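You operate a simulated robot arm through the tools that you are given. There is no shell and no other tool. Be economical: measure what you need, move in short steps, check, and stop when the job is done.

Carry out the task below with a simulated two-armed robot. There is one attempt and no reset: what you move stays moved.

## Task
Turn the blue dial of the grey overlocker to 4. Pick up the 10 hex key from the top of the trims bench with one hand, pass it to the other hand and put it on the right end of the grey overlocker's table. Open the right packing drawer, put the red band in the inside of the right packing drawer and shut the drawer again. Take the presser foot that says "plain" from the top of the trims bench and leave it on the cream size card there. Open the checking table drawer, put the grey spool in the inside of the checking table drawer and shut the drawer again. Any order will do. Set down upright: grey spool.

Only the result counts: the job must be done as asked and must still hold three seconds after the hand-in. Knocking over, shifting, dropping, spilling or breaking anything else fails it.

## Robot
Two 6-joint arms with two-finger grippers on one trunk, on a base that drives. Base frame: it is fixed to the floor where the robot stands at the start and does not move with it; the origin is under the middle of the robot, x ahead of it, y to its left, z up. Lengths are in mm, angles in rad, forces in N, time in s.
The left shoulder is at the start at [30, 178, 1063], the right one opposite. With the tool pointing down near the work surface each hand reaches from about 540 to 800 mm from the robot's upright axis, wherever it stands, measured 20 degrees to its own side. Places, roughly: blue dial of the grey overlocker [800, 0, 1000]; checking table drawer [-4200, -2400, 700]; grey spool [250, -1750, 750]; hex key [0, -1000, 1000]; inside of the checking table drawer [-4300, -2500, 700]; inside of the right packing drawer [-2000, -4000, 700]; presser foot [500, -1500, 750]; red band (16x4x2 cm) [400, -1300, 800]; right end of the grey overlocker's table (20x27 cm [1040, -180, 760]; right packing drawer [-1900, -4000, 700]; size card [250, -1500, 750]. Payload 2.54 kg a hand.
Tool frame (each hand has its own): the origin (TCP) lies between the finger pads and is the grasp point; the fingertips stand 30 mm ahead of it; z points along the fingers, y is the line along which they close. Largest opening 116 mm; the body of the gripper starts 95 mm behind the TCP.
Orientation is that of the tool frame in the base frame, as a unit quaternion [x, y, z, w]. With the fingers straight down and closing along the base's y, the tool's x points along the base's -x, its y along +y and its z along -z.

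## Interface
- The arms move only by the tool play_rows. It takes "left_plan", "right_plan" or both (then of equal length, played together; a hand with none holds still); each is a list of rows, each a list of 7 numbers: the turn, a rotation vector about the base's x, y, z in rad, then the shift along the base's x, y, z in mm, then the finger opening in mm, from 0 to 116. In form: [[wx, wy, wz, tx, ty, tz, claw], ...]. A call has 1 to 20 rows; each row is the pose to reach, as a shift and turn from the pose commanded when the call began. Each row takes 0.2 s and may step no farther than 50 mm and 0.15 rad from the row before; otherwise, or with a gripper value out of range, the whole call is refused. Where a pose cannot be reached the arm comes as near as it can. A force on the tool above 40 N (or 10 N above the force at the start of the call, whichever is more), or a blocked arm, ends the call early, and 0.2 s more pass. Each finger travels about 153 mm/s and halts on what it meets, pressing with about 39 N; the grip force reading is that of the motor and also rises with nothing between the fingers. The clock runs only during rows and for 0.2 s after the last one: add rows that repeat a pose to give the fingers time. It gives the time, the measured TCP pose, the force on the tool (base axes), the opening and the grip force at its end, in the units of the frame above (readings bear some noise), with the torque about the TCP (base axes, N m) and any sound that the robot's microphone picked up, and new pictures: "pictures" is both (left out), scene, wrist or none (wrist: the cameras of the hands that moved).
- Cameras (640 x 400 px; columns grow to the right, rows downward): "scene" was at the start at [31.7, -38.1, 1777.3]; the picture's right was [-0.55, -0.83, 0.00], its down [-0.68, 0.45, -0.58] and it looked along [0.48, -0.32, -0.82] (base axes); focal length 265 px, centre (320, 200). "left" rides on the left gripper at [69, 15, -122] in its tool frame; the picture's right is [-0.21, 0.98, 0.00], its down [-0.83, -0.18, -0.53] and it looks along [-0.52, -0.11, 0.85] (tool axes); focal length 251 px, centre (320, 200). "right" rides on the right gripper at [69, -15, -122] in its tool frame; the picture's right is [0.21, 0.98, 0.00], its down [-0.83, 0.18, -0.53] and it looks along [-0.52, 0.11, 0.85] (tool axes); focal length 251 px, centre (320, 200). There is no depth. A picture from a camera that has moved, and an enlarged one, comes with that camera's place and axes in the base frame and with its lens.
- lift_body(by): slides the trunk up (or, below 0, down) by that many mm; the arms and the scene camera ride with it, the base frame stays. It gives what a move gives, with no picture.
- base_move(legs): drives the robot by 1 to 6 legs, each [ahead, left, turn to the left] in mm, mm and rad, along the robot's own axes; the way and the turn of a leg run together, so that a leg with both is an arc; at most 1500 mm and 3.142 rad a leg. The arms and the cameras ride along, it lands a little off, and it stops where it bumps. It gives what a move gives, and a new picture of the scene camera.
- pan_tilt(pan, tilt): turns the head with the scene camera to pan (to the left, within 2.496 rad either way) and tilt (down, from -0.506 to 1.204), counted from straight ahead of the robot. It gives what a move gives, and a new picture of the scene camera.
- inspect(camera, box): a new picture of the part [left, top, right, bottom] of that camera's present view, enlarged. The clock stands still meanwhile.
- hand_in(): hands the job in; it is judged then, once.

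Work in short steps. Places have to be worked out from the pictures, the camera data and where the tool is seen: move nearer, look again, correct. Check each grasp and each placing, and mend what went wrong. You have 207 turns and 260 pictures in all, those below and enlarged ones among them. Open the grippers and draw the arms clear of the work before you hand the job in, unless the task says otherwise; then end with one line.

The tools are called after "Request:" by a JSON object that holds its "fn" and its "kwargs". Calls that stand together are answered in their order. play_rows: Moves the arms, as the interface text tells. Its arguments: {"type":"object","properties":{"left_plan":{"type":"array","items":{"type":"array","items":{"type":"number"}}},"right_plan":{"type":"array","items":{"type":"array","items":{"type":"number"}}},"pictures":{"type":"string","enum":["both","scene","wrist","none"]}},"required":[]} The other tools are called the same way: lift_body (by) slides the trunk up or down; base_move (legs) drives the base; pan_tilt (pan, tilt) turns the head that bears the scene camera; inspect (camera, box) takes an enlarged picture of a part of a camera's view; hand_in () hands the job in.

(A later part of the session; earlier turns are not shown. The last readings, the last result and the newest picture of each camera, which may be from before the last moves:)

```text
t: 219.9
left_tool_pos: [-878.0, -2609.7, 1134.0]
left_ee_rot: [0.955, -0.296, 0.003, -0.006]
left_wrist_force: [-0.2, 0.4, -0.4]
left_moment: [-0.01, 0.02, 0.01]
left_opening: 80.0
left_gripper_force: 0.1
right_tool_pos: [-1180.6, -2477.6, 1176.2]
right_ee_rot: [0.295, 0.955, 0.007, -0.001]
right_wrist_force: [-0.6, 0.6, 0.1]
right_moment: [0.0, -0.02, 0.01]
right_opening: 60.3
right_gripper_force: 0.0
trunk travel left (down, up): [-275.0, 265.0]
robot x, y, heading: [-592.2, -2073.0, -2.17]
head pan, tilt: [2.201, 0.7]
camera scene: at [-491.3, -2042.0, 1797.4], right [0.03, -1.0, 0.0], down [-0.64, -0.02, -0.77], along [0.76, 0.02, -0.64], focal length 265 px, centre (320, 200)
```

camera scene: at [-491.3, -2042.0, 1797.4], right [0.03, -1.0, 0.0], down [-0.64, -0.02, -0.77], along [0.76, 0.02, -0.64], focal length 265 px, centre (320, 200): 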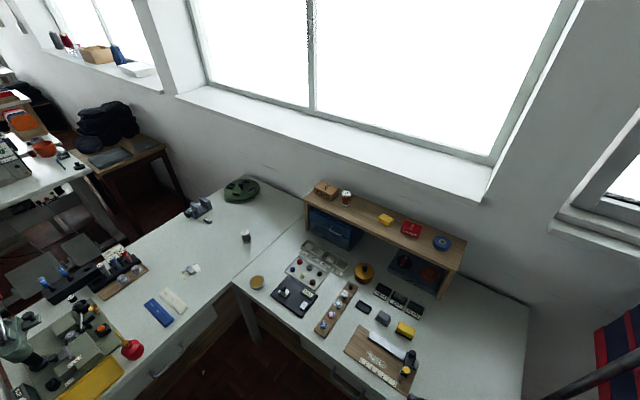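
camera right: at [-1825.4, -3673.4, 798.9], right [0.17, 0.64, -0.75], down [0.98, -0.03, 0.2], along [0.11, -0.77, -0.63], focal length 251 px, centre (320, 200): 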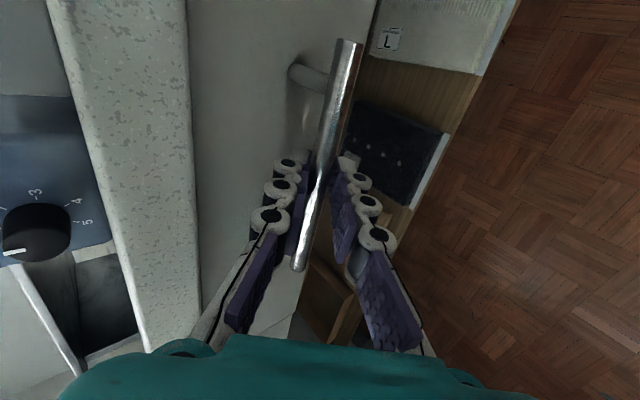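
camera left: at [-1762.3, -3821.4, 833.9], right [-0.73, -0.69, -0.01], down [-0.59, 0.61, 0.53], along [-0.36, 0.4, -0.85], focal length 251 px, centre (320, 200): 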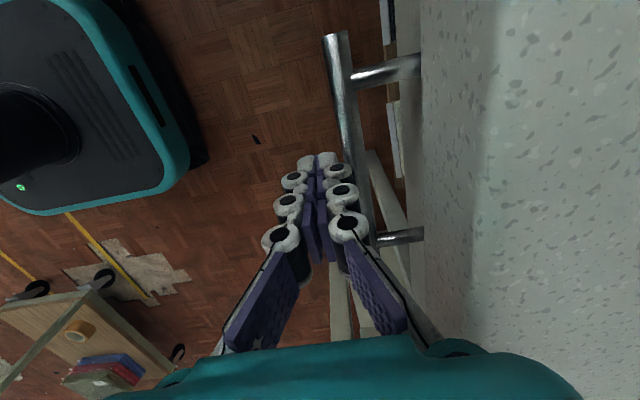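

The spool is near (367, -1655), reachable from the inner corner of the L. I square the left hand, then back up and turn left to face the window wing.

Request:
{"fn": "play_rows", "kwargs": {"left_plan": [[0, 0, 0.143, 0, 0, 10, 80], [0, 0, 0.286, 0, 0, 20, 80], [0, 0, 0.429, 0, 0, 30, 80], [0, 0, 0.571, 0, 0, 40, 80], [0, 0, 0.714, 0, 0, 50, 80], [0, 0, 0.857, 0, 0, 60, 80], [0, 0, 1.0, 0, 0, 60, 80], [0, 0, 1.143, 0, 0, 60, 80], [0, 0, 1.286, 0, 0, 60, 80], [0, 0, 1.429, 0, 0, 60, 80], [0, 0, 1.571, 0, 0, 60, 80]], "pictures": "none"}}

Request:
{"fn": "base_move", "kwargs": {"legs": [[-350, 0, 0.0], [0, 0, 1.571]]}}

Request:
{"fn": "pan_tilt", "kwargs": {"pan": 0.5, "tilt": 0.9}}

```text
t: 222.3
left_tool_pos: [-877.9, -2608.4, 1194.4]
left_ee_rot: [0.885, 0.466, -0.003, -0.006]
left_wrist_force: [-0.1, -0.3, -0.3]
left_moment: [0.02, 0.0, -0.03]
left_opening: 80.0
left_gripper_force: 0.0
right_tool_pos: [-1180.6, -2477.6, 1177.3]
right_ee_rot: [0.295, 0.956, 0.007, -0.002]
right_wrist_force: [-0.2, 0.3, -0.5]
right_moment: [0.0, 0.02, -0.01]
right_opening: 60.1
right_gripper_force: 0.1
trunk travel left (down, up): [-275.0, 265.0]
robot x, y, heading: [-593.2, -2070.9, -2.169]
head pan, tilt: [2.201, 0.7]
```

```text
t: 228.5
left_tool_pos: [146.5, -2057.6, 1194.2]
left_ee_rot: [0.288, 0.957, -0.005, -0.002]
left_wrist_force: [0.7, 0.2, 1.0]
left_moment: [0.01, -0.01, 0.02]
left_opening: 80.2
left_gripper_force: 0.1
right_tool_pos: [21.5, -2362.6, 1176.3]
right_ee_rot: [-0.474, 0.88, 0.003, -0.006]
right_wrist_force: [-0.5, 0.0, 0.8]
right_moment: [0.03, -0.02, -0.02]
right_opening: 60.2
right_gripper_force: 0.1
trunk travel left (down, up): [-275.0, 265.0]
robot x, y, heading: [-397.8, -1782.5, -0.585]
head pan, tilt: [2.201, 0.7]
camera scene: at [-424.0, -1679.8, 1797.3], right [1.0, 0.05, 0.0], down [0.03, -0.64, -0.77], along [-0.04, 0.76, -0.64], focal length 265 px, centre (320, 200)
```

scene: 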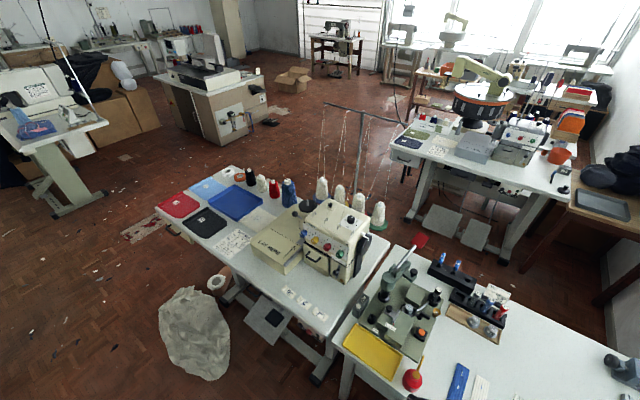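

```text
t: 230.2
left_tool_pos: [145.7, -2057.0, 1194.5]
left_ee_rot: [0.288, 0.957, -0.006, -0.003]
left_wrist_force: [0.3, 0.2, 0.2]
left_moment: [0.0, -0.01, -0.02]
left_opening: 80.0
left_gripper_force: 0.0
right_tool_pos: [20.7, -2363.2, 1175.6]
right_ee_rot: [-0.475, 0.88, 0.003, -0.006]
right_wrist_force: [-0.9, 0.3, 0.1]
right_moment: [-0.01, 0.0, -0.02]
right_opening: 60.0
right_gripper_force: 0.0
trunk travel left (down, up): [-275.0, 265.0]
robot x, y, heading: [-398.9, -1782.3, -0.581]
head pan, tilt: [0.499, 0.901]
camera scene: at [-344.9, -1771.2, 1781.2], right [-0.08, -1.0, 0.0], down [-0.78, 0.07, -0.62], along [0.62, -0.05, -0.78], focal length 265 px, centre (320, 200)
```

scene: 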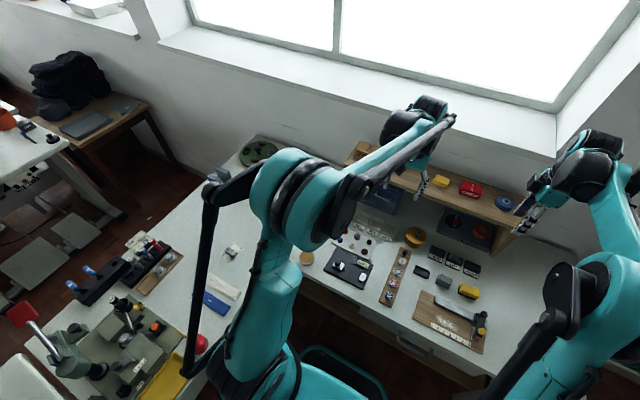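

I turn a further 0.45 rad left so the spool lies about 17° to the left at 775 mm.

Request:
{"fn": "base_move", "kwargs": {"legs": [[0, 0, 0.45]]}}

Request:
{"fn": "inspect", "kwargs": {"camera": "left", "box": [0, 0, 640, 400]}}

```text
t: 231.9
left_tool_pos: [212.1, -1793.7, 1194.5]
left_ee_rot: [0.068, 0.998, -0.006, -0.001]
left_wrist_force: [-0.4, 0.5, -0.4]
left_moment: [-0.01, -0.02, 0.0]
left_opening: 80.0
left_gripper_force: 0.0
right_tool_pos: [231.6, -2124.0, 1176.8]
right_ee_rot: [-0.659, 0.752, 0.003, -0.008]
right_wrist_force: [-0.3, 0.0, 0.2]
right_moment: [-0.01, -0.01, 0.0]
right_opening: 60.2
right_gripper_force: 0.0
trunk travel left (down, up): [-275.0, 265.0]
robot x, y, heading: [-392.2, -1781.5, -0.134]
head pan, tilt: [0.499, 0.901]
camera scene: at [-354.1, -1749.7, 1781.2], right [0.36, -0.93, 0.0], down [-0.73, -0.28, -0.62], along [0.58, 0.22, -0.78], focal length 265 px, centre (320, 200)
```

scene: 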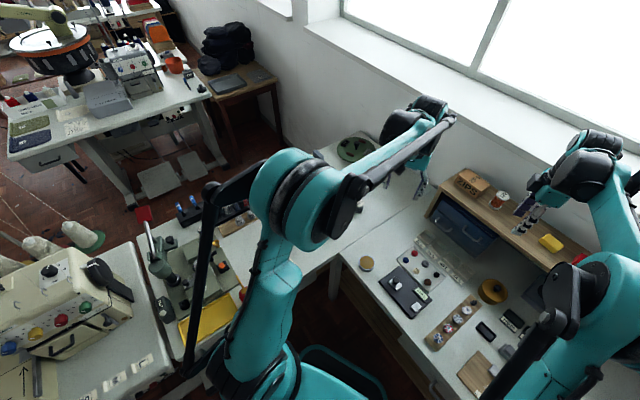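

```text
1.00 times, centred on (320, 200) of left (not enlarged: the box is as wide or as high as the picture)
camera zoom: at [146.4, -1767.8, 1316.5], right [0.34, 0.94, -0.01], down [0.8, -0.28, 0.53], along [0.5, -0.19, -0.85], focal length 251 px, centre (320, 200)
```

zoom: 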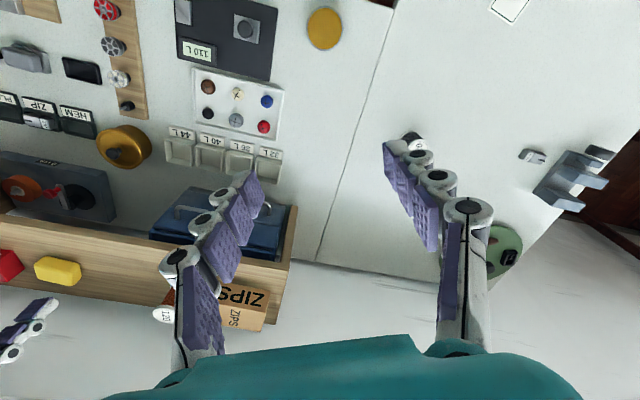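

The spool is just beyond the left fingers. I move over (367, -1657), down to z 940, and look.

Request:
{"fn": "play_rows", "kwargs": {"left_plan": [[0, 0, 0, 35, 30, 0, 80], [0, 0, 0, 70, 61, 0, 80], [0, 0, 0, 105, 92, 0, 80], [0, 0, 0, 135, 119, -20, 80], [0, 0, 0, 155, 137, -55, 80], [0, 0, 0, 155, 137, -103, 80], [0, 0, 0, 155, 137, -151, 80], [0, 0, 0, 155, 137, -199, 80], [0, 0, 0, 155, 137, -247, 80], [0, 0, 0, 155, 137, -254, 80], [0, 0, 0, 155, 137, -254, 80]], "pictures": "wrist"}}

```text
t: 234.3
left_tool_pos: [366.2, -1657.3, 941.0]
left_ee_rot: [0.067, 0.998, -0.006, -0.002]
left_wrist_force: [0.1, -0.3, -0.3]
left_moment: [-0.01, -0.01, 0.0]
left_opening: 80.2
left_gripper_force: 0.0
right_tool_pos: [232.3, -2122.9, 1176.4]
right_ee_rot: [-0.659, 0.752, 0.002, -0.007]
right_wrist_force: [0.5, -0.1, 0.4]
right_moment: [0.03, 0.0, -0.03]
right_opening: 60.1
right_gripper_force: 0.1
trunk travel left (down, up): [-275.0, 265.0]
robot x, y, heading: [-398.1, -1784.2, -0.135]
head pan, tilt: [0.499, 0.901]
camera left: at [301.6, -1631.2, 1062.5], right [0.34, 0.94, -0.01], down [0.8, -0.28, 0.53], along [0.5, -0.19, -0.85], focal length 251 px, centre (320, 200)
```

left: 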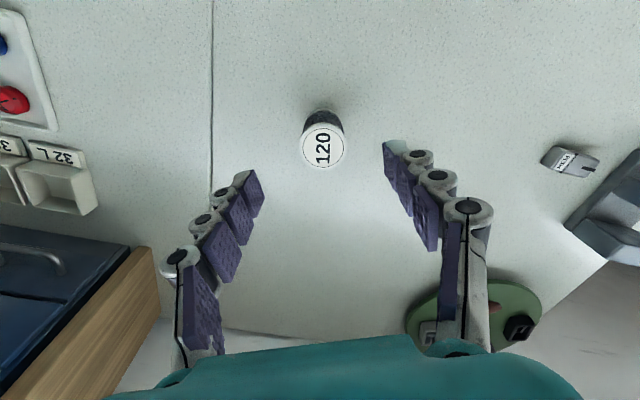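

The spool stands right below at (369, -1656). I go down to z 840 and close gently.

Request:
{"fn": "play_rows", "kwargs": {"left_plan": [[0, 0, 0, 3, 1, -45, 80], [0, 0, 0, 3, 1, -85, 75], [0, 0, 0, 3, 1, -101, 70], [0, 0, 0, 3, 1, -101, 55], [0, 0, 0, 3, 1, -101, 40], [0, 0, 0, 3, 1, -101, 28], [0, 0, 0, 3, 1, -101, 20], [0, 0, 0, 3, 1, -101, 20]], "pictures": "wrist"}}

```text
t: 236.1
left_tool_pos: [370.5, -1656.6, 838.9]
left_ee_rot: [0.067, 0.998, -0.006, -0.002]
left_wrist_force: [0.3, 0.1, 0.6]
left_moment: [-0.01, 0.05, 0.0]
left_opening: 38.9
left_gripper_force: 39.3
right_tool_pos: [232.0, -2123.5, 1176.6]
right_ee_rot: [-0.659, 0.752, 0.003, -0.006]
right_wrist_force: [-0.1, 0.1, 0.3]
right_moment: [0.0, -0.02, 0.03]
right_opening: 59.8
right_gripper_force: 0.0
trunk travel left (down, up): [-275.0, 265.0]
robot x, y, heading: [-394.7, -1785.2, -0.136]
head pan, tilt: [0.499, 0.901]
camera left: at [304.9, -1630.3, 961.5], right [0.34, 0.94, -0.01], down [0.8, -0.28, 0.53], along [0.5, -0.19, -0.85], focal length 251 px, centre (320, 200)
```

left: 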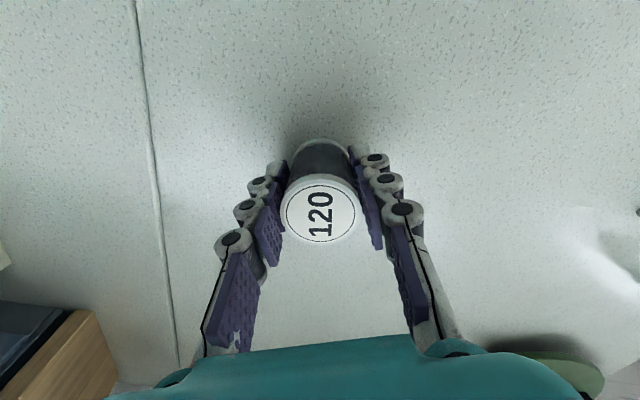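

Gripped (39 mm), with the bottom 41 mm below the TCP. I lift it and bring it back in.

Request:
{"fn": "play_rows", "kwargs": {"left_plan": [[0, 0, 0, 0, 0, 40, 20], [0, 0, 0, 0, 0, 85, 20], [0, 0, 0, 0, 0, 130, 20], [0, 0, 0, 0, 0, 178, 20], [0, 0, 0, 0, 0, 226, 20], [0, 0, 0, 0, 0, 274, 20], [0, 0, 0, 0, 0, 322, 20], [0, 0, 0, 0, 0, 355, 20], [0, 0, 0, -35, -30, 355, 20], [0, 0, 0, -70, -61, 355, 20], [0, 0, 0, -105, -92, 355, 20], [0, 0, 0, -140, -122, 355, 20]], "pictures": "wrist"}}

```text
t: 238.7
left_tool_pos: [229.2, -1779.5, 1196.8]
left_ee_rot: [0.067, 0.998, -0.006, -0.001]
left_wrist_force: [-0.2, -0.9, 0.3]
left_moment: [0.04, -0.02, 0.0]
left_opening: 38.8
left_gripper_force: 38.8
right_tool_pos: [229.1, -2124.7, 1176.4]
right_ee_rot: [-0.659, 0.752, 0.002, -0.006]
right_wrist_force: [-1.0, -0.2, 1.0]
right_moment: [0.03, -0.03, 0.03]
right_opening: 60.3
right_gripper_force: 0.0
trunk travel left (down, up): [-275.0, 265.0]
robot x, y, heading: [-396.2, -1782.3, -0.135]
head pan, tilt: [0.499, 0.901]
camera left: at [163.6, -1752.3, 1318.0], right [0.34, 0.94, -0.01], down [0.8, -0.28, 0.53], along [0.5, -0.19, -0.84], focal length 251 px, centre (320, 200)
```

left: 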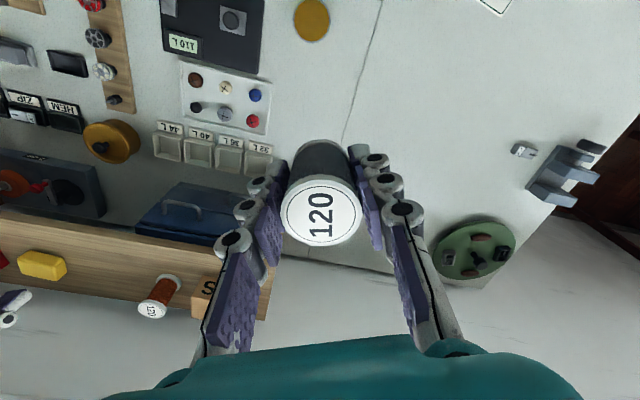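

The spool is held upright. I back away, turn to face the back wall and sidestep toward the checking table along the clear lane.

Request:
{"fn": "base_move", "kwargs": {"legs": [[-150, 0, 0], [0, 0, -2.035], [190, 0, 0], [0, -1300, 0], [0, -1200, 0]]}}

Request:
{"fn": "pan_tilt", "kwargs": {"pan": 0.0, "tilt": 0.5}}

```text
t: 257.9
left_tool_pos: [-2997.3, -1102.6, 1195.1]
left_ee_rot: [0.881, 0.472, -0.001, -0.005]
left_wrist_force: [0.1, -0.5, 0.1]
left_moment: [-0.02, -0.01, 0.01]
left_opening: 38.0
left_gripper_force: 38.7
right_tool_pos: [-3309.1, -953.2, 1176.8]
right_ee_rot: [0.288, 0.958, 0.007, -0.002]
right_wrist_force: [-0.3, 0.2, 0.3]
right_moment: [0.01, -0.02, 0.0]
right_opening: 60.4
right_gripper_force: 0.1
trunk travel left (down, up): [-275.0, 265.0]
robot x, y, heading: [-2727.8, -538.8, -2.153]
head pan, tilt: [0.499, 0.901]
camera scene: at [-2717.3, -584.9, 1781.2], right [-1.0, 0.09, 0.0], down [0.07, 0.78, -0.62], along [-0.05, -0.62, -0.78], focal length 265 px, centre (320, 200)
```

scene: 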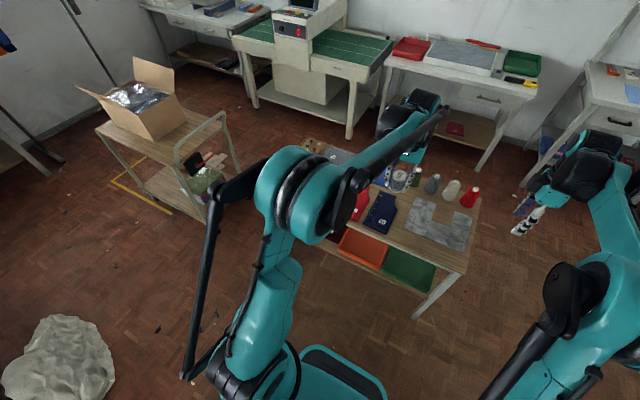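

```text
t: 258.8
left_tool_pos: [-2995.7, -1102.9, 1195.2]
left_ee_rot: [0.881, 0.473, -0.002, -0.006]
left_wrist_force: [-0.2, 0.3, 0.0]
left_moment: [0.03, 0.03, 0.01]
left_opening: 37.6
left_gripper_force: 38.9
right_tool_pos: [-3307.3, -952.8, 1176.7]
right_ee_rot: [0.287, 0.958, 0.007, -0.001]
right_wrist_force: [0.2, -0.1, -0.4]
right_moment: [-0.02, -0.02, 0.0]
right_opening: 59.6
right_gripper_force: 0.1
trunk travel left (down, up): [-275.0, 265.0]
robot x, y, heading: [-2730.5, -533.1, -2.154]
head pan, tilt: [0.0, 0.499]
camera scene: at [-2760.7, -585.8, 1815.0], right [-0.83, 0.55, 0.0], down [0.26, 0.4, -0.88], along [-0.48, -0.73, -0.48], focal length 265 px, centre (320, 200)
```

scene: 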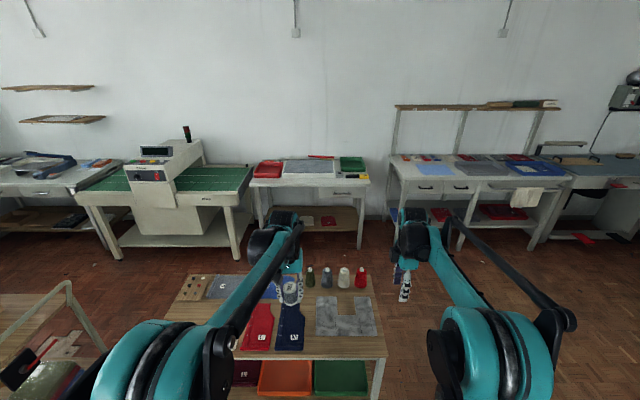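

The checking table is the one with the red and green trays; its drawer is at lower right. I zoom in on it.

Request:
{"fn": "inspect", "kwargs": {"camera": "scene", "box": [240, 145, 400, 245]}}

Request:
{"fn": "pan_tilt", "kwargs": {"pan": -1.3, "tilt": 0.7}}

```text
4.00 times, centred on (320, 195) of scene
camera zoom: at [-2760.7, -585.8, 1815.0], right [-0.83, 0.55, 0.0], down [0.26, 0.4, -0.88], along [-0.48, -0.73, -0.48], focal length 1061 px, centre (320, 220)
```

zoom: 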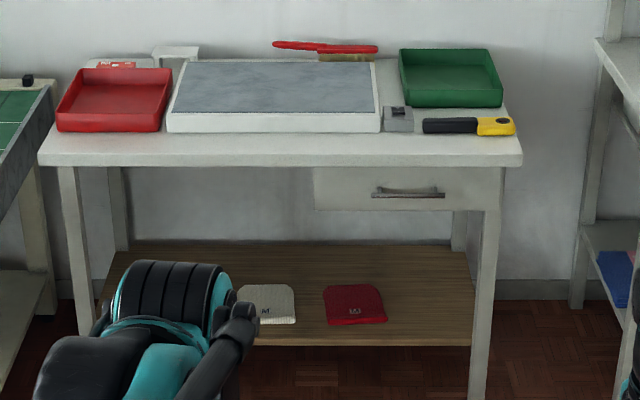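

```text
t: 260.3
left_tool_pos: [-2997.5, -1104.7, 1195.6]
left_ee_rot: [0.881, 0.473, -0.003, -0.006]
left_wrist_force: [-0.3, 0.7, -0.1]
left_moment: [0.01, 0.03, 0.03]
left_opening: 37.9
left_gripper_force: 39.2
right_tool_pos: [-3308.9, -952.2, 1176.9]
right_ee_rot: [0.288, 0.958, 0.007, -0.001]
right_wrist_force: [0.0, 0.1, -0.4]
right_moment: [-0.01, 0.01, -0.01]
right_opening: 59.7
right_gripper_force: 0.1
trunk travel left (down, up): [-275.0, 265.0]
robot x, y, heading: [-2726.3, -538.1, -2.155]
head pan, tilt: [-1.3, 0.7]
camera scene: at [-2791.3, -483.7, 1797.3], right [0.31, 0.95, 0.0], down [0.61, -0.2, -0.76], along [-0.73, 0.24, -0.64], focal length 265 px, centre (320, 200)
```

scene: 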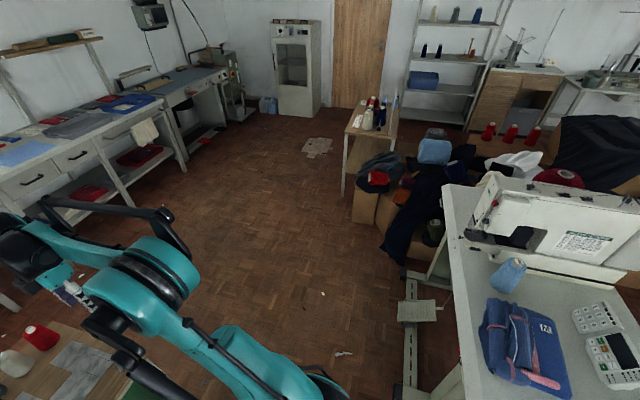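

The way around the work table's right end is open. I go that way.

Request:
{"fn": "base_move", "kwargs": {"legs": [[90, 0, -0.01], [0, -790, 0], [1330, 0, 0]]}}

Request:
{"fn": "pan_tilt", "kwargs": {"pan": 0.4, "tilt": 0.7}}

```text
t: 271.6
left_tool_pos: [-4462.8, -1833.5, 1194.9]
left_ee_rot: [0.884, 0.468, -0.002, -0.005]
left_wrist_force: [-0.9, -0.5, 0.3]
left_moment: [0.01, -0.04, -0.01]
left_opening: 38.1
left_gripper_force: 39.5
right_tool_pos: [-4772.8, -1679.0, 1177.0]
right_ee_rot: [0.293, 0.956, 0.007, -0.002]
right_wrist_force: [0.2, 0.2, -0.3]
right_moment: [-0.03, 0.02, 0.01]
right_opening: 60.0
right_gripper_force: 0.0
trunk travel left (down, up): [-275.0, 265.0]
robot x, y, heading: [-4185.2, -1269.7, -2.169]
head pan, tilt: [-1.3, 0.7]
camera scene: at [-4250.3, -1216.3, 1797.3], right [0.32, 0.95, 0.0], down [0.61, -0.21, -0.76], along [-0.72, 0.24, -0.64], focal length 265 px, centre (320, 200)
```

scene: 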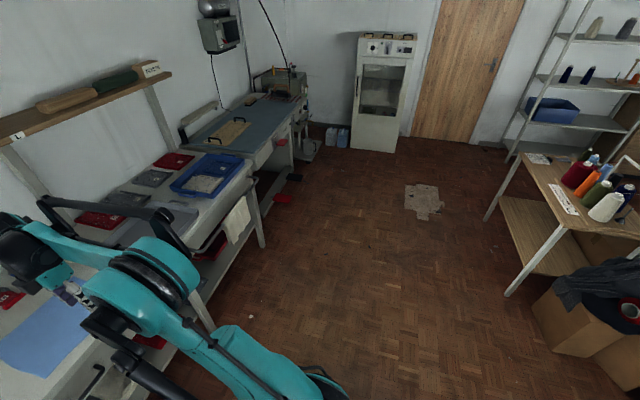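

```text
t: 273.3
left_tool_pos: [-4461.2, -1833.7, 1195.8]
left_ee_rot: [0.884, 0.468, -0.002, -0.006]
left_wrist_force: [-0.6, -0.2, 0.1]
left_moment: [0.0, 0.03, -0.03]
left_opening: 38.0
left_gripper_force: 38.4
right_tool_pos: [-4772.2, -1679.1, 1176.1]
right_ee_rot: [0.293, 0.956, 0.006, -0.001]
right_wrist_force: [-0.7, 0.3, -0.1]
right_moment: [0.04, 0.01, -0.03]
right_opening: 60.0
right_gripper_force: 0.1
trunk travel left (down, up): [-275.0, 265.0]
robot x, y, heading: [-4187.4, -1268.8, -2.168]
head pan, tilt: [0.4, 0.7]
camera scene: at [-4186.2, -1326.5, 1797.3], right [-0.98, 0.2, 0.0], down [0.13, 0.63, -0.76], along [-0.15, -0.75, -0.64], focal length 265 px, centre (320, 200)
```

scene: 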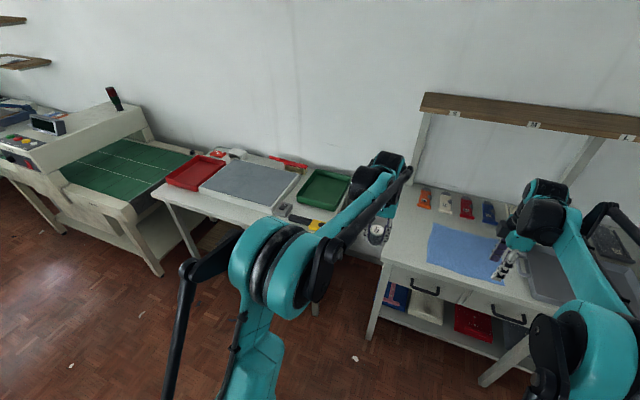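

The space behind me is tight because of the work table, so I'll open this drawer with the arm alone and the trunk fully lowered. I move into place in front of it.

Request:
{"fn": "base_move", "kwargs": {"legs": [[35, 0, 0.005], [0, 655, 0]]}}

Request:
{"fn": "pan_tilt", "kwargs": {"pan": 0.0, "tilt": 0.85}}

Request:
{"fn": "inspect", "kwargs": {"camera": "right", "box": [0, 0, 640, 400]}}

```text
t: 277.4
left_tool_pos: [-3940.7, -2228.0, 1194.9]
left_ee_rot: [0.884, 0.467, -0.002, -0.006]
left_wrist_force: [0.5, -0.4, -0.3]
left_moment: [0.0, -0.01, 0.01]
left_opening: 37.8
left_gripper_force: 39.2
right_tool_pos: [-4249.5, -2074.2, 1176.9]
right_ee_rot: [0.293, 0.956, 0.007, -0.001]
right_wrist_force: [-0.8, -0.6, 0.1]
right_moment: [0.0, 0.0, 0.02]
right_opening: 60.0
right_gripper_force: 0.0
trunk travel left (down, up): [-275.0, 265.0]
robot x, y, heading: [-3666.5, -1664.6, -2.165]
head pan, tilt: [0.4, 0.7]
camera scene: at [-3663.0, -1722.2, 1797.3], right [-0.98, 0.2, 0.0], down [0.13, 0.63, -0.76], along [-0.15, -0.75, -0.64], focal length 265 px, centre (320, 200)
```

scene: 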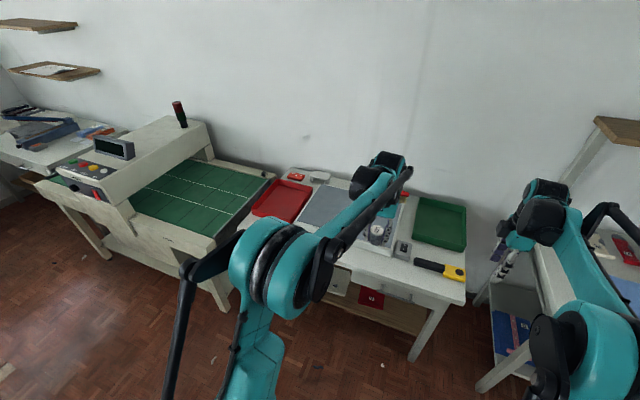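

```text
t: 278.3
left_tool_pos: [-3941.7, -2228.3, 1194.8]
left_ee_rot: [0.884, 0.468, -0.002, -0.006]
left_wrist_force: [-0.4, -0.8, -0.4]
left_moment: [0.01, 0.01, 0.01]
left_opening: 37.8
left_gripper_force: 39.3
right_tool_pos: [-4249.8, -2073.6, 1175.4]
right_ee_rot: [0.293, 0.956, 0.007, -0.002]
right_wrist_force: [0.7, -0.2, -0.1]
right_moment: [0.03, -0.03, -0.01]
right_opening: 60.2
right_gripper_force: 0.0
trunk travel left (down, up): [-275.0, 265.0]
robot x, y, heading: [-3665.7, -1662.6, -2.168]
head pan, tilt: [0.0, 0.85]
camera scene: at [-3690.8, -1703.2, 1785.1], right [-0.83, 0.56, 0.0], down [0.42, 0.62, -0.66], along [-0.37, -0.55, -0.75], focal length 265 px, centre (320, 200)
```

scene: 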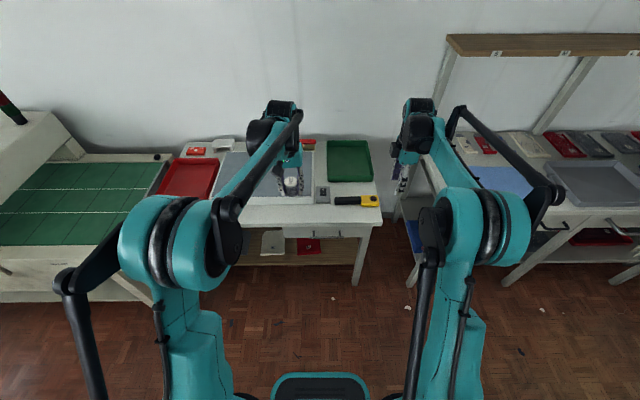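

```text
1.00 times, centred on (320, 200) of right (not enlarged: the box is as wide or as high as the picture)
camera zoom: at [-4316.0, -2048.9, 1299.2], right [0.37, 0.93, 0.01], down [0.79, -0.32, 0.53], along [0.5, -0.19, -0.85], focal length 251 px, centre (320, 200)
```

zoom: 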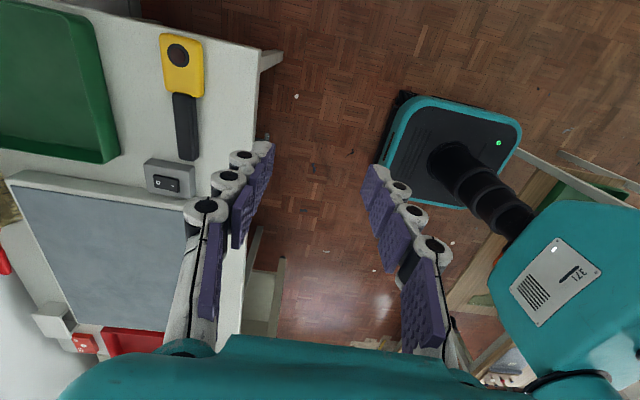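

I enlarge the drawer and its handle.

Request:
{"fn": "inspect", "kwargs": {"camera": "scene", "box": [260, 190, 390, 270]}}

Request:
{"fn": "inspect", "kwargs": {"camera": "left", "box": [0, 0, 640, 400]}}

```text
4.92 times, centred on (325, 230) of scene
camera zoom: at [-3690.8, -1703.2, 1785.1], right [-0.83, 0.56, 0.0], down [0.42, 0.62, -0.66], along [-0.37, -0.55, -0.75], focal length 1306 px, centre (295, 52)
```

zoom: 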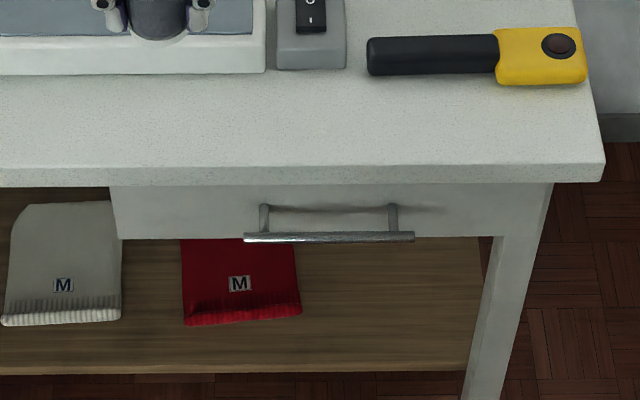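

```text
1.00 times, centred on (320, 200) of left (not enlarged: the box is as wide or as high as the picture)
camera zoom: at [-3887.3, -2180.8, 1317.4], right [0.69, -0.73, -0.01], down [-0.61, -0.58, 0.53], along [-0.4, -0.36, -0.85], focal length 251 px, centre (320, 200)
```

zoom: 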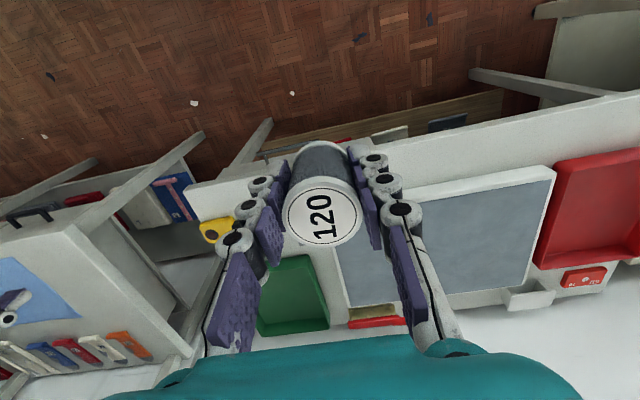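

The handle is the same type. I lower the trunk 270 mm and view it again for an accurate height.

Request:
{"fn": "lift_body", "kwargs": {"by": -270}}

Request:
{"fn": "inspect", "kwargs": {"camera": "scene", "box": [260, 130, 390, 210]}}

Request:
{"fn": "inspect", "kwargs": {"camera": "right", "box": [0, 0, 640, 400]}}

```text
t: 281.0
left_tool_pos: [-3939.3, -2228.5, 926.7]
left_ee_rot: [0.884, 0.467, -0.002, -0.006]
left_wrist_force: [0.2, -1.1, -0.5]
left_moment: [0.01, 0.01, 0.0]
left_opening: 37.9
left_gripper_force: 39.7
right_tool_pos: [-4250.0, -2073.2, 907.1]
right_ee_rot: [0.293, 0.956, 0.006, -0.001]
right_wrist_force: [0.9, -0.4, 0.6]
right_moment: [-0.01, -0.02, 0.03]
right_opening: 59.9
right_gripper_force: 0.0
trunk travel left (down, up): [-5.0, 535.0]
robot x, y, heading: [-3662.6, -1663.3, -2.167]
head pan, tilt: [0.0, 0.85]
```

```text
4.92 times, centred on (325, 170) of scene
camera zoom: at [-3690.6, -1703.0, 1515.2], right [-0.83, 0.56, 0.0], down [0.42, 0.62, -0.66], along [-0.37, -0.55, -0.75], focal length 1306 px, centre (295, 348)
```

zoom: 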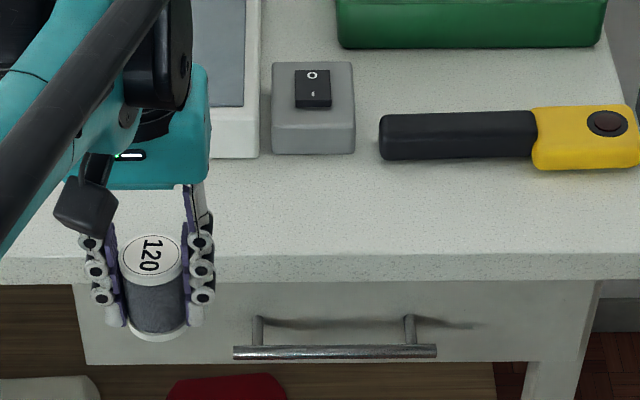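

```text
1.00 times, centred on (320, 200) of right (not enlarged: the box is as wide or as high as the picture)
camera zoom: at [-4315.9, -2048.8, 1029.4], right [0.37, 0.93, 0.01], down [0.79, -0.32, 0.53], along [0.5, -0.19, -0.85], focal length 251 px, centre (320, 200)
```

zoom: 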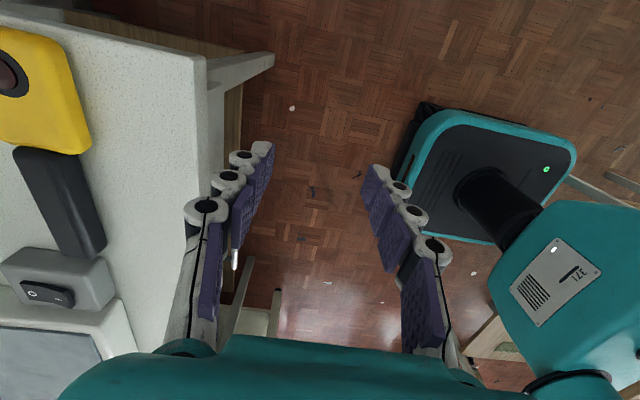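

The bar is at about (-4114, -2268, 709), 754 mm ahead. I move the spool hand aside and bring the right hand, tilted 50°, to the pre-grasp.

Request:
{"fn": "play_rows", "kwargs": {"left_plan": [[0, 0, 0, 27, -18, 10, 20], [0, 0, 0, 54, -36, 30, 20], [0, 0, 0, 81, -55, 50, 20], [0, 0, 0, 107, -73, 70, 20], [0, 0, 0, 107, -73, 100, 20], [0, 0, 0, 107, -73, 100, 20], [0, 0, 0, 107, -73, 100, 20], [0, 0, 0, 107, -73, 100, 20], [0, 0, 0, 107, -73, 100, 20], [0, 0, 0, 107, -73, 100, 20], [0, 0, 0, 107, -73, 100, 20], [0, 0, 0, 107, -73, 100, 20], [0, 0, 0, 107, -73, 100, 20]], "right_plan": [[-0.12, 0.082, 0, 0, 0, -10, 50], [-0.241, 0.164, 0, 0, 0, -20, 36], [-0.361, 0.245, 0, 0, 0, -30, 36], [-0.481, 0.327, 0, 0, 0, -50, 36], [-0.602, 0.409, 0, 0, 0, -70, 36], [-0.722, 0.491, 0, 0, 0, -90, 36], [-0.722, 0.491, 0, 33, -22, -110, 36], [-0.722, 0.491, 0, 66, -45, -130, 36], [-0.722, 0.491, 0, 99, -67, -147, 36], [-0.722, 0.491, 0, 132, -95, -147, 36], [-0.722, 0.491, 0, 155, -120, -147, 36], [-0.722, 0.491, 0, 170, -145, -147, 36], [-0.722, 0.491, 0, 170, -145, -147, 36]], "pictures": "wrist"}}

Request:
{"fn": "inspect", "kwargs": {"camera": "scene", "box": [260, 130, 400, 230]}}

```text
t: 283.8
left_tool_pos: [-3834.3, -2300.0, 1025.3]
left_ee_rot: [0.884, 0.467, -0.003, -0.006]
left_wrist_force: [-0.3, 0.6, -0.9]
left_moment: [0.0, 0.02, 0.0]
left_opening: 37.7
left_gripper_force: 39.3
right_tool_pos: [-4079.7, -2217.1, 758.6]
right_ee_rot: [0.268, 0.868, -0.398, -0.125]
right_wrist_force: [0.3, 0.4, -0.1]
right_moment: [0.03, 0.0, 0.01]
right_opening: 36.0
right_gripper_force: 0.1
trunk travel left (down, up): [-5.0, 535.0]
robot x, y, heading: [-3659.9, -1665.1, -2.169]
head pan, tilt: [0.0, 0.85]
camera right: at [-4089.8, -2111.1, 850.8], right [0.18, 0.65, -0.74], down [0.98, -0.04, 0.21], along [0.11, -0.76, -0.64], focal length 251 px, centre (320, 200)
camera left: at [-3781.2, -2253.1, 1146.7], right [0.69, -0.73, -0.01], down [-0.61, -0.58, 0.53], along [-0.4, -0.36, -0.85], focal length 251 px, centre (320, 200)
```

right: 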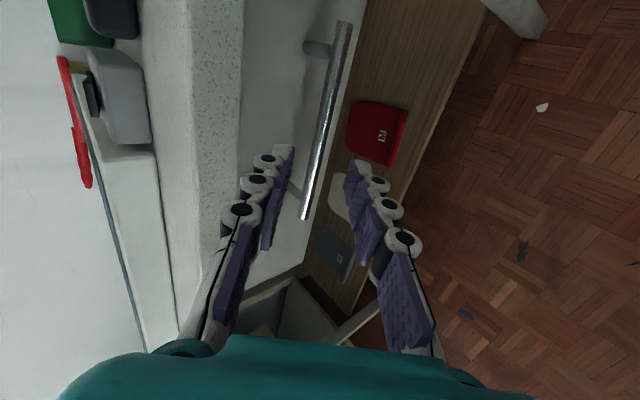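
left: 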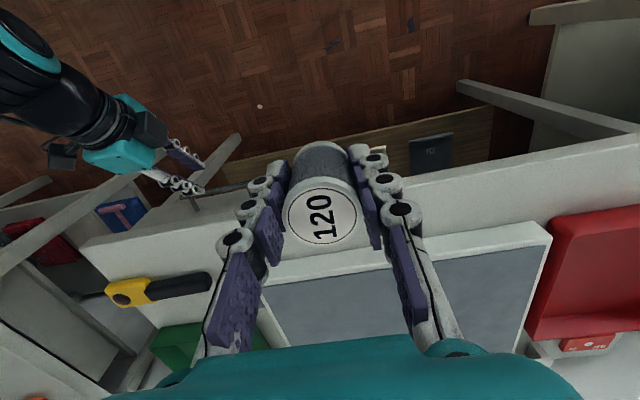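

```text
4.00 times, centred on (330, 180) of scene
camera zoom: at [-3690.6, -1703.0, 1515.1], right [-0.83, 0.56, 0.0], down [0.42, 0.62, -0.66], along [-0.37, -0.55, -0.75], focal length 1061 px, centre (280, 280)
```

zoom: 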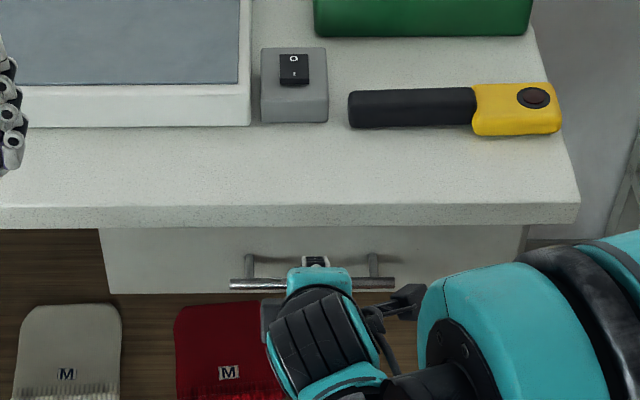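

This matches the earlier approach picture. I advance 63 mm and close on the bar.

Request:
{"fn": "play_rows", "kwargs": {"right_plan": [[0, 0, 0, -9, -13, -13, 36], [0, 0, 0, -18, -26, -27, 36], [0, 0, 0, -27, -40, -41, 36], [0, 0, 0, -27, -40, -41, 25], [0, 0, 0, -27, -40, -41, 12], [0, 0, 0, -27, -40, -41, 3], [0, 0, 0, -27, -40, -41, 3], [0, 0, 0, -27, -40, -41, 3]], "pictures": "wrist"}}

```text
t: 285.6
left_tool_pos: [-3834.4, -2301.8, 1023.7]
left_ee_rot: [0.884, 0.467, -0.002, -0.005]
left_wrist_force: [0.7, -0.5, 0.2]
left_moment: [-0.03, 0.0, 0.0]
left_opening: 37.9
left_gripper_force: 39.0
right_tool_pos: [-4107.1, -2259.6, 718.1]
right_ee_rot: [0.268, 0.868, -0.398, -0.126]
right_wrist_force: [0.4, 2.4, -4.6]
right_moment: [0.54, 0.51, 0.37]
right_opening: 11.0
right_gripper_force: 38.3
trunk travel left (down, up): [-5.0, 535.0]
robot x, y, heading: [-3662.8, -1666.6, -2.166]
head pan, tilt: [0.0, 0.85]
camera right: at [-4116.7, -2151.5, 809.4], right [0.18, 0.65, -0.74], down [0.98, -0.04, 0.21], along [0.11, -0.76, -0.64], focal length 251 px, centre (320, 200)
```

right: 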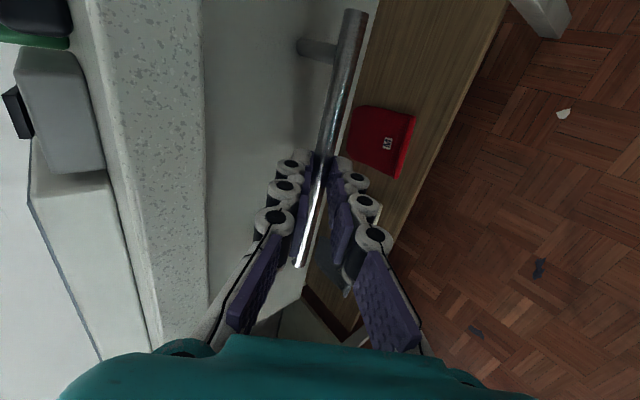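

Gripped (11 mm). I pull straight toward me with the arm, 110 mm.

Request:
{"fn": "play_rows", "kwargs": {"right_plan": [[0, 0, 0, 6, 8, 0, 3], [0, 0, 0, 14, 21, 0, 3], [0, 0, 0, 22, 33, 0, 3], [0, 0, 0, 31, 45, 0, 3], [0, 0, 0, 39, 58, 0, 3], [0, 0, 0, 48, 70, 0, 3], [0, 0, 0, 56, 83, 0, 3], [0, 0, 0, 62, 91, 0, 3], [0, 0, 0, 62, 91, 0, 3]], "pictures": "wrist"}}

```text
t: 287.6
left_tool_pos: [-3835.2, -2301.4, 1024.5]
left_ee_rot: [0.884, 0.467, 0.0, -0.005]
left_wrist_force: [-1.1, 0.3, -0.1]
left_moment: [-0.02, 0.01, -0.02]
left_opening: 37.8
left_gripper_force: 39.4
right_tool_pos: [-4047.6, -2168.3, 717.5]
right_ee_rot: [0.27, 0.868, -0.397, -0.125]
right_wrist_force: [-11.5, 10.3, -16.9]
right_moment: [0.83, 0.64, -0.08]
right_opening: 11.3
right_gripper_force: 38.6
trunk travel left (down, up): [-5.0, 535.0]
robot x, y, heading: [-3664.5, -1664.0, -2.169]
head pan, tilt: [0.0, 0.85]
camera right: at [-4056.2, -2060.6, 809.5], right [0.18, 0.65, -0.74], down [0.98, -0.04, 0.21], along [0.11, -0.76, -0.64], focal length 251 px, centre (320, 200)
```

right: 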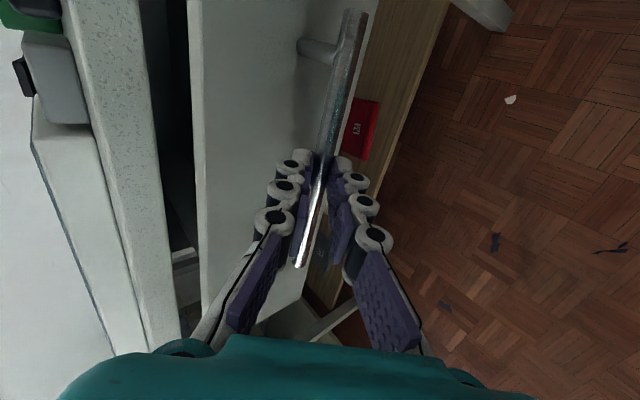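

Open 109 mm. I pull on another 50 mm.

Request:
{"fn": "play_rows", "kwargs": {"right_plan": [[0, 0, 0, 6, 8, 0, 3], [0, 0, 0, 12, 17, 0, 3], [0, 0, 0, 17, 25, 0, 3], [0, 0, 0, 23, 34, 0, 3], [0, 0, 0, 28, 42, 0, 3], [0, 0, 0, 28, 42, 0, 3]], "pictures": "none"}}

```text
t: 288.1
left_tool_pos: [-3834.7, -2301.7, 1025.8]
left_ee_rot: [0.884, 0.467, -0.001, -0.006]
left_wrist_force: [1.0, -0.1, -0.4]
left_moment: [0.03, -0.01, 0.01]
left_opening: 37.9
left_gripper_force: 39.3
right_tool_pos: [-4041.2, -2160.3, 717.5]
right_ee_rot: [0.271, 0.87, -0.391, -0.128]
right_wrist_force: [-0.9, 2.6, -19.2]
right_moment: [0.96, 0.72, -0.36]
right_opening: 11.3
right_gripper_force: 38.5
right hand out of reach, approached as far as the arm can: row 2
trunk travel left (down, up): [-5.0, 535.0]
robot x, y, heading: [-3661.6, -1661.3, -2.168]
head pan, tilt: [0.0, 0.85]
stopped in row 2 (right hand): the force on the tool passed its limit at 45 N (the readings are from after the stop); the commanded pose is now the measured one
```

The arm is at its limit with about 119 mm open. I pull the last bit by driving back 45 mm.

Request:
{"fn": "base_move", "kwargs": {"legs": [[-45, 0, 0]]}}

Request:
{"fn": "inspect", "kwargs": {"camera": "right", "box": [0, 0, 640, 400]}}

```text
t: 289.0
left_tool_pos: [-3817.3, -2276.0, 1026.5]
left_ee_rot: [0.884, 0.468, -0.002, -0.006]
left_wrist_force: [-0.2, -0.4, -1.0]
left_moment: [-0.01, 0.0, 0.01]
left_opening: 37.9
left_gripper_force: 39.0
right_tool_pos: [-4023.1, -2133.0, 717.8]
right_ee_rot: [0.271, 0.872, -0.388, -0.129]
right_wrist_force: [-3.1, 0.1, 16.5]
right_moment: [-0.12, 0.61, 0.77]
right_opening: 11.3
right_gripper_force: 37.9
trunk travel left (down, up): [-5.0, 535.0]
robot x, y, heading: [-3650.4, -1644.1, -2.166]
head pan, tilt: [0.0, 0.85]
stopped in leg 1: the force on the tool passed its limit at 64 N (the readings are from after the stop); the commanded pose is now the measured one
camera scene: at [-3673.6, -1679.1, 1515.3], right [-0.83, 0.56, 0.0], down [0.42, 0.62, -0.66], along [-0.37, -0.55, -0.75], focal length 265 px, centre (320, 200)
```

scene: 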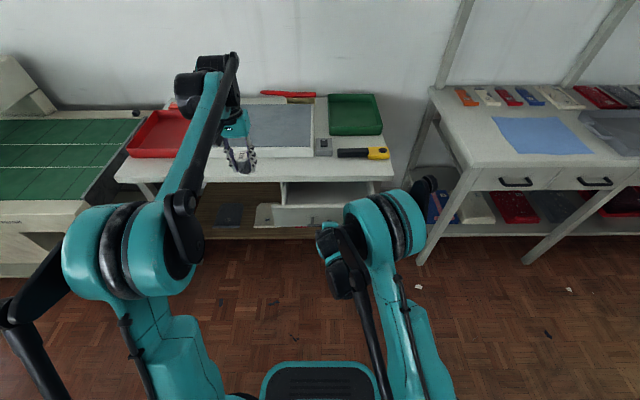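

```text
1.00 times, centred on (320, 200) of right (not enlarged: the box is as wide or as high as the picture)
camera zoom: at [-4032.1, -2027.8, 811.9], right [0.19, 0.66, -0.73], down [0.98, -0.05, 0.21], along [0.1, -0.75, -0.66], focal length 251 px, centre (320, 200)
```

zoom: 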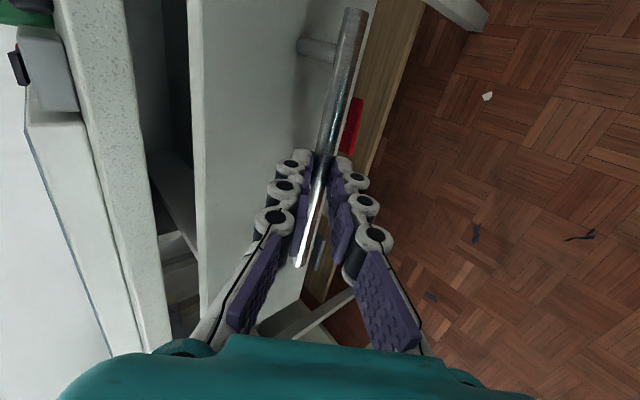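

The drawer is open about 152 mm, which is enough. I release, easing the hand diagonally back and up off the bar.

Request:
{"fn": "play_rows", "kwargs": {"right_plan": [[0, 0, 0, 0, 0, 0, 20], [0, 0, 0, 0, 0, 0, 45], [0, 0, 0, 0, 0, 0, 62], [0, 0, 0, 6, 8, 9, 62], [0, 0, 0, 11, 16, 20, 62], [0, 0, 0, 16, 23, 34, 62], [0, 0, 0, 20, 30, 55, 62], [0, 0, 0, 20, 30, 85, 62]], "pictures": "wrist"}}

```text
t: 290.8
left_tool_pos: [-3815.9, -2276.9, 1024.8]
left_ee_rot: [0.884, 0.468, -0.002, -0.006]
left_wrist_force: [0.1, -0.1, -0.5]
left_moment: [-0.02, 0.0, -0.01]
left_opening: 37.9
left_gripper_force: 39.2
right_tool_pos: [-4002.7, -2105.0, 802.1]
right_ee_rot: [0.271, 0.872, -0.388, -0.128]
right_wrist_force: [0.6, -1.1, 0.3]
right_moment: [0.03, -0.04, 0.01]
right_opening: 62.0
right_gripper_force: 0.1
trunk travel left (down, up): [-5.0, 535.0]
robot x, y, heading: [-3649.0, -1642.5, -2.167]
head pan, tilt: [0.0, 0.85]
camera right: at [-4012.0, -1998.3, 896.5], right [0.19, 0.66, -0.72], down [0.98, -0.05, 0.21], along [0.1, -0.75, -0.66], focal length 251 px, centre (320, 200)
```

right: 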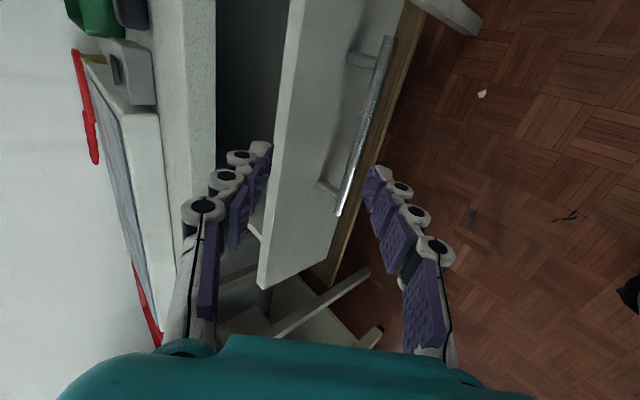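

Clean release. I move the right hand up and away to the right.

Request:
{"fn": "play_rows", "kwargs": {"right_plan": [[0, 0, 0, 0, 0, 40, 60], [0, 0, 0, 0, 0, 80, 60], [0, 0, 0, -37, 25, 100, 60], [0, 0, 0, -74, 50, 120, 60], [0, 0, 0, -111, 76, 140, 60], [0, 0, 0, -148, 101, 160, 60], [0, 0, 0, -165, 112, 160, 60]], "pictures": "none"}}

Request:
{"fn": "inspect", "kwargs": {"camera": "scene", "box": [200, 140, 420, 250]}}

```text
t: 292.4
left_tool_pos: [-3816.0, -2277.9, 1024.5]
left_ee_rot: [0.884, 0.468, -0.003, -0.005]
left_wrist_force: [0.1, 0.1, -0.7]
left_moment: [-0.02, -0.02, -0.01]
left_opening: 37.8
left_gripper_force: 39.0
right_tool_pos: [-4168.5, -1989.7, 963.0]
right_ee_rot: [0.272, 0.872, -0.387, -0.127]
right_wrist_force: [-0.5, -0.2, 0.0]
right_moment: [0.01, 0.04, 0.01]
right_opening: 60.0
right_gripper_force: 0.1
trunk travel left (down, up): [-5.0, 535.0]
robot x, y, heading: [-3648.4, -1641.1, -2.163]
head pan, tilt: [0.0, 0.85]
```

```text
2.91 times, centred on (310, 195) of scene
camera zoom: at [-3674.4, -1680.0, 1515.0], right [-0.83, 0.56, 0.0], down [0.42, 0.62, -0.66], along [-0.37, -0.55, -0.75], focal length 772 px, centre (349, 214)
```

zoom: 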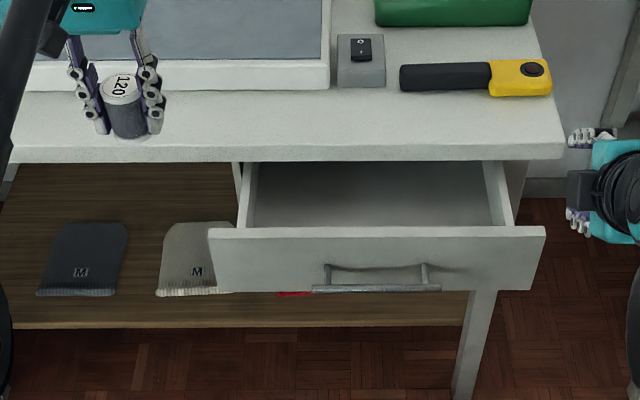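

The drawer interior is clear. I carry the spool over its middle, near (-4095, -2240), down to z 890.

Request:
{"fn": "play_rows", "kwargs": {"left_plan": [[0, 0, 0, -46, 6, 0, 20], [0, 0, 0, -93, 12, 0, 20], [0, 0, 0, -140, 19, 0, 20], [0, 0, 0, -186, 25, 0, 20], [0, 0, 0, -233, 32, 0, 20], [0, 0, 0, -279, 38, 0, 20], [0, 0, 0, -279, 38, -45, 20], [0, 0, 0, -279, 38, -90, 20], [0, 0, 0, -279, 38, -135, 20], [0, 0, 0, -279, 38, -135, 20]], "pictures": "both"}}

```text
t: 294.6
left_tool_pos: [-4096.4, -2238.0, 887.8]
left_ee_rot: [0.884, 0.468, -0.002, -0.005]
left_wrist_force: [0.1, 0.5, -0.5]
left_moment: [-0.01, -0.02, -0.01]
left_opening: 37.8
left_gripper_force: 39.0
left hand out of reach, approached as far as the arm can: row 5, 6, 7, 8
right_tool_pos: [-4168.7, -1991.5, 961.4]
right_ee_rot: [0.272, 0.871, -0.387, -0.128]
right_wrist_force: [0.4, 0.6, 0.0]
right_moment: [0.01, 0.0, -0.01]
right_opening: 59.8
right_gripper_force: 0.0
trunk travel left (down, up): [-5.0, 535.0]
robot x, y, heading: [-3651.4, -1639.8, -2.161]
head pan, tilt: [0.0, 0.85]
camera scene: at [-3674.1, -1679.8, 1515.1], right [-0.83, 0.56, 0.0], down [0.42, 0.62, -0.66], along [-0.37, -0.55, -0.75], focal length 265 px, centre (320, 200)
camera left: at [-4043.0, -2190.1, 1010.9], right [0.69, -0.73, -0.01], down [-0.61, -0.59, 0.53], along [-0.4, -0.36, -0.85], focal length 251 px, centre (320, 200)
```

scene: 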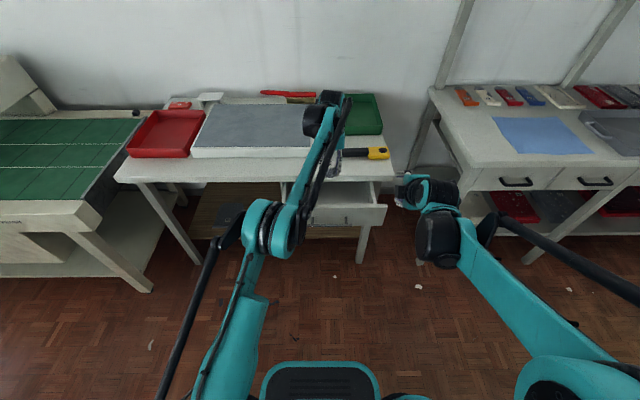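
left: 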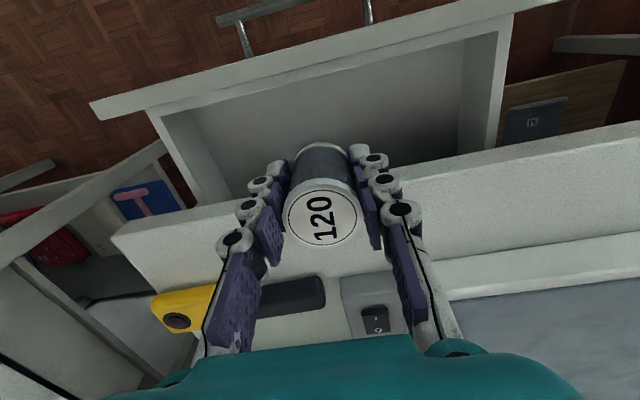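

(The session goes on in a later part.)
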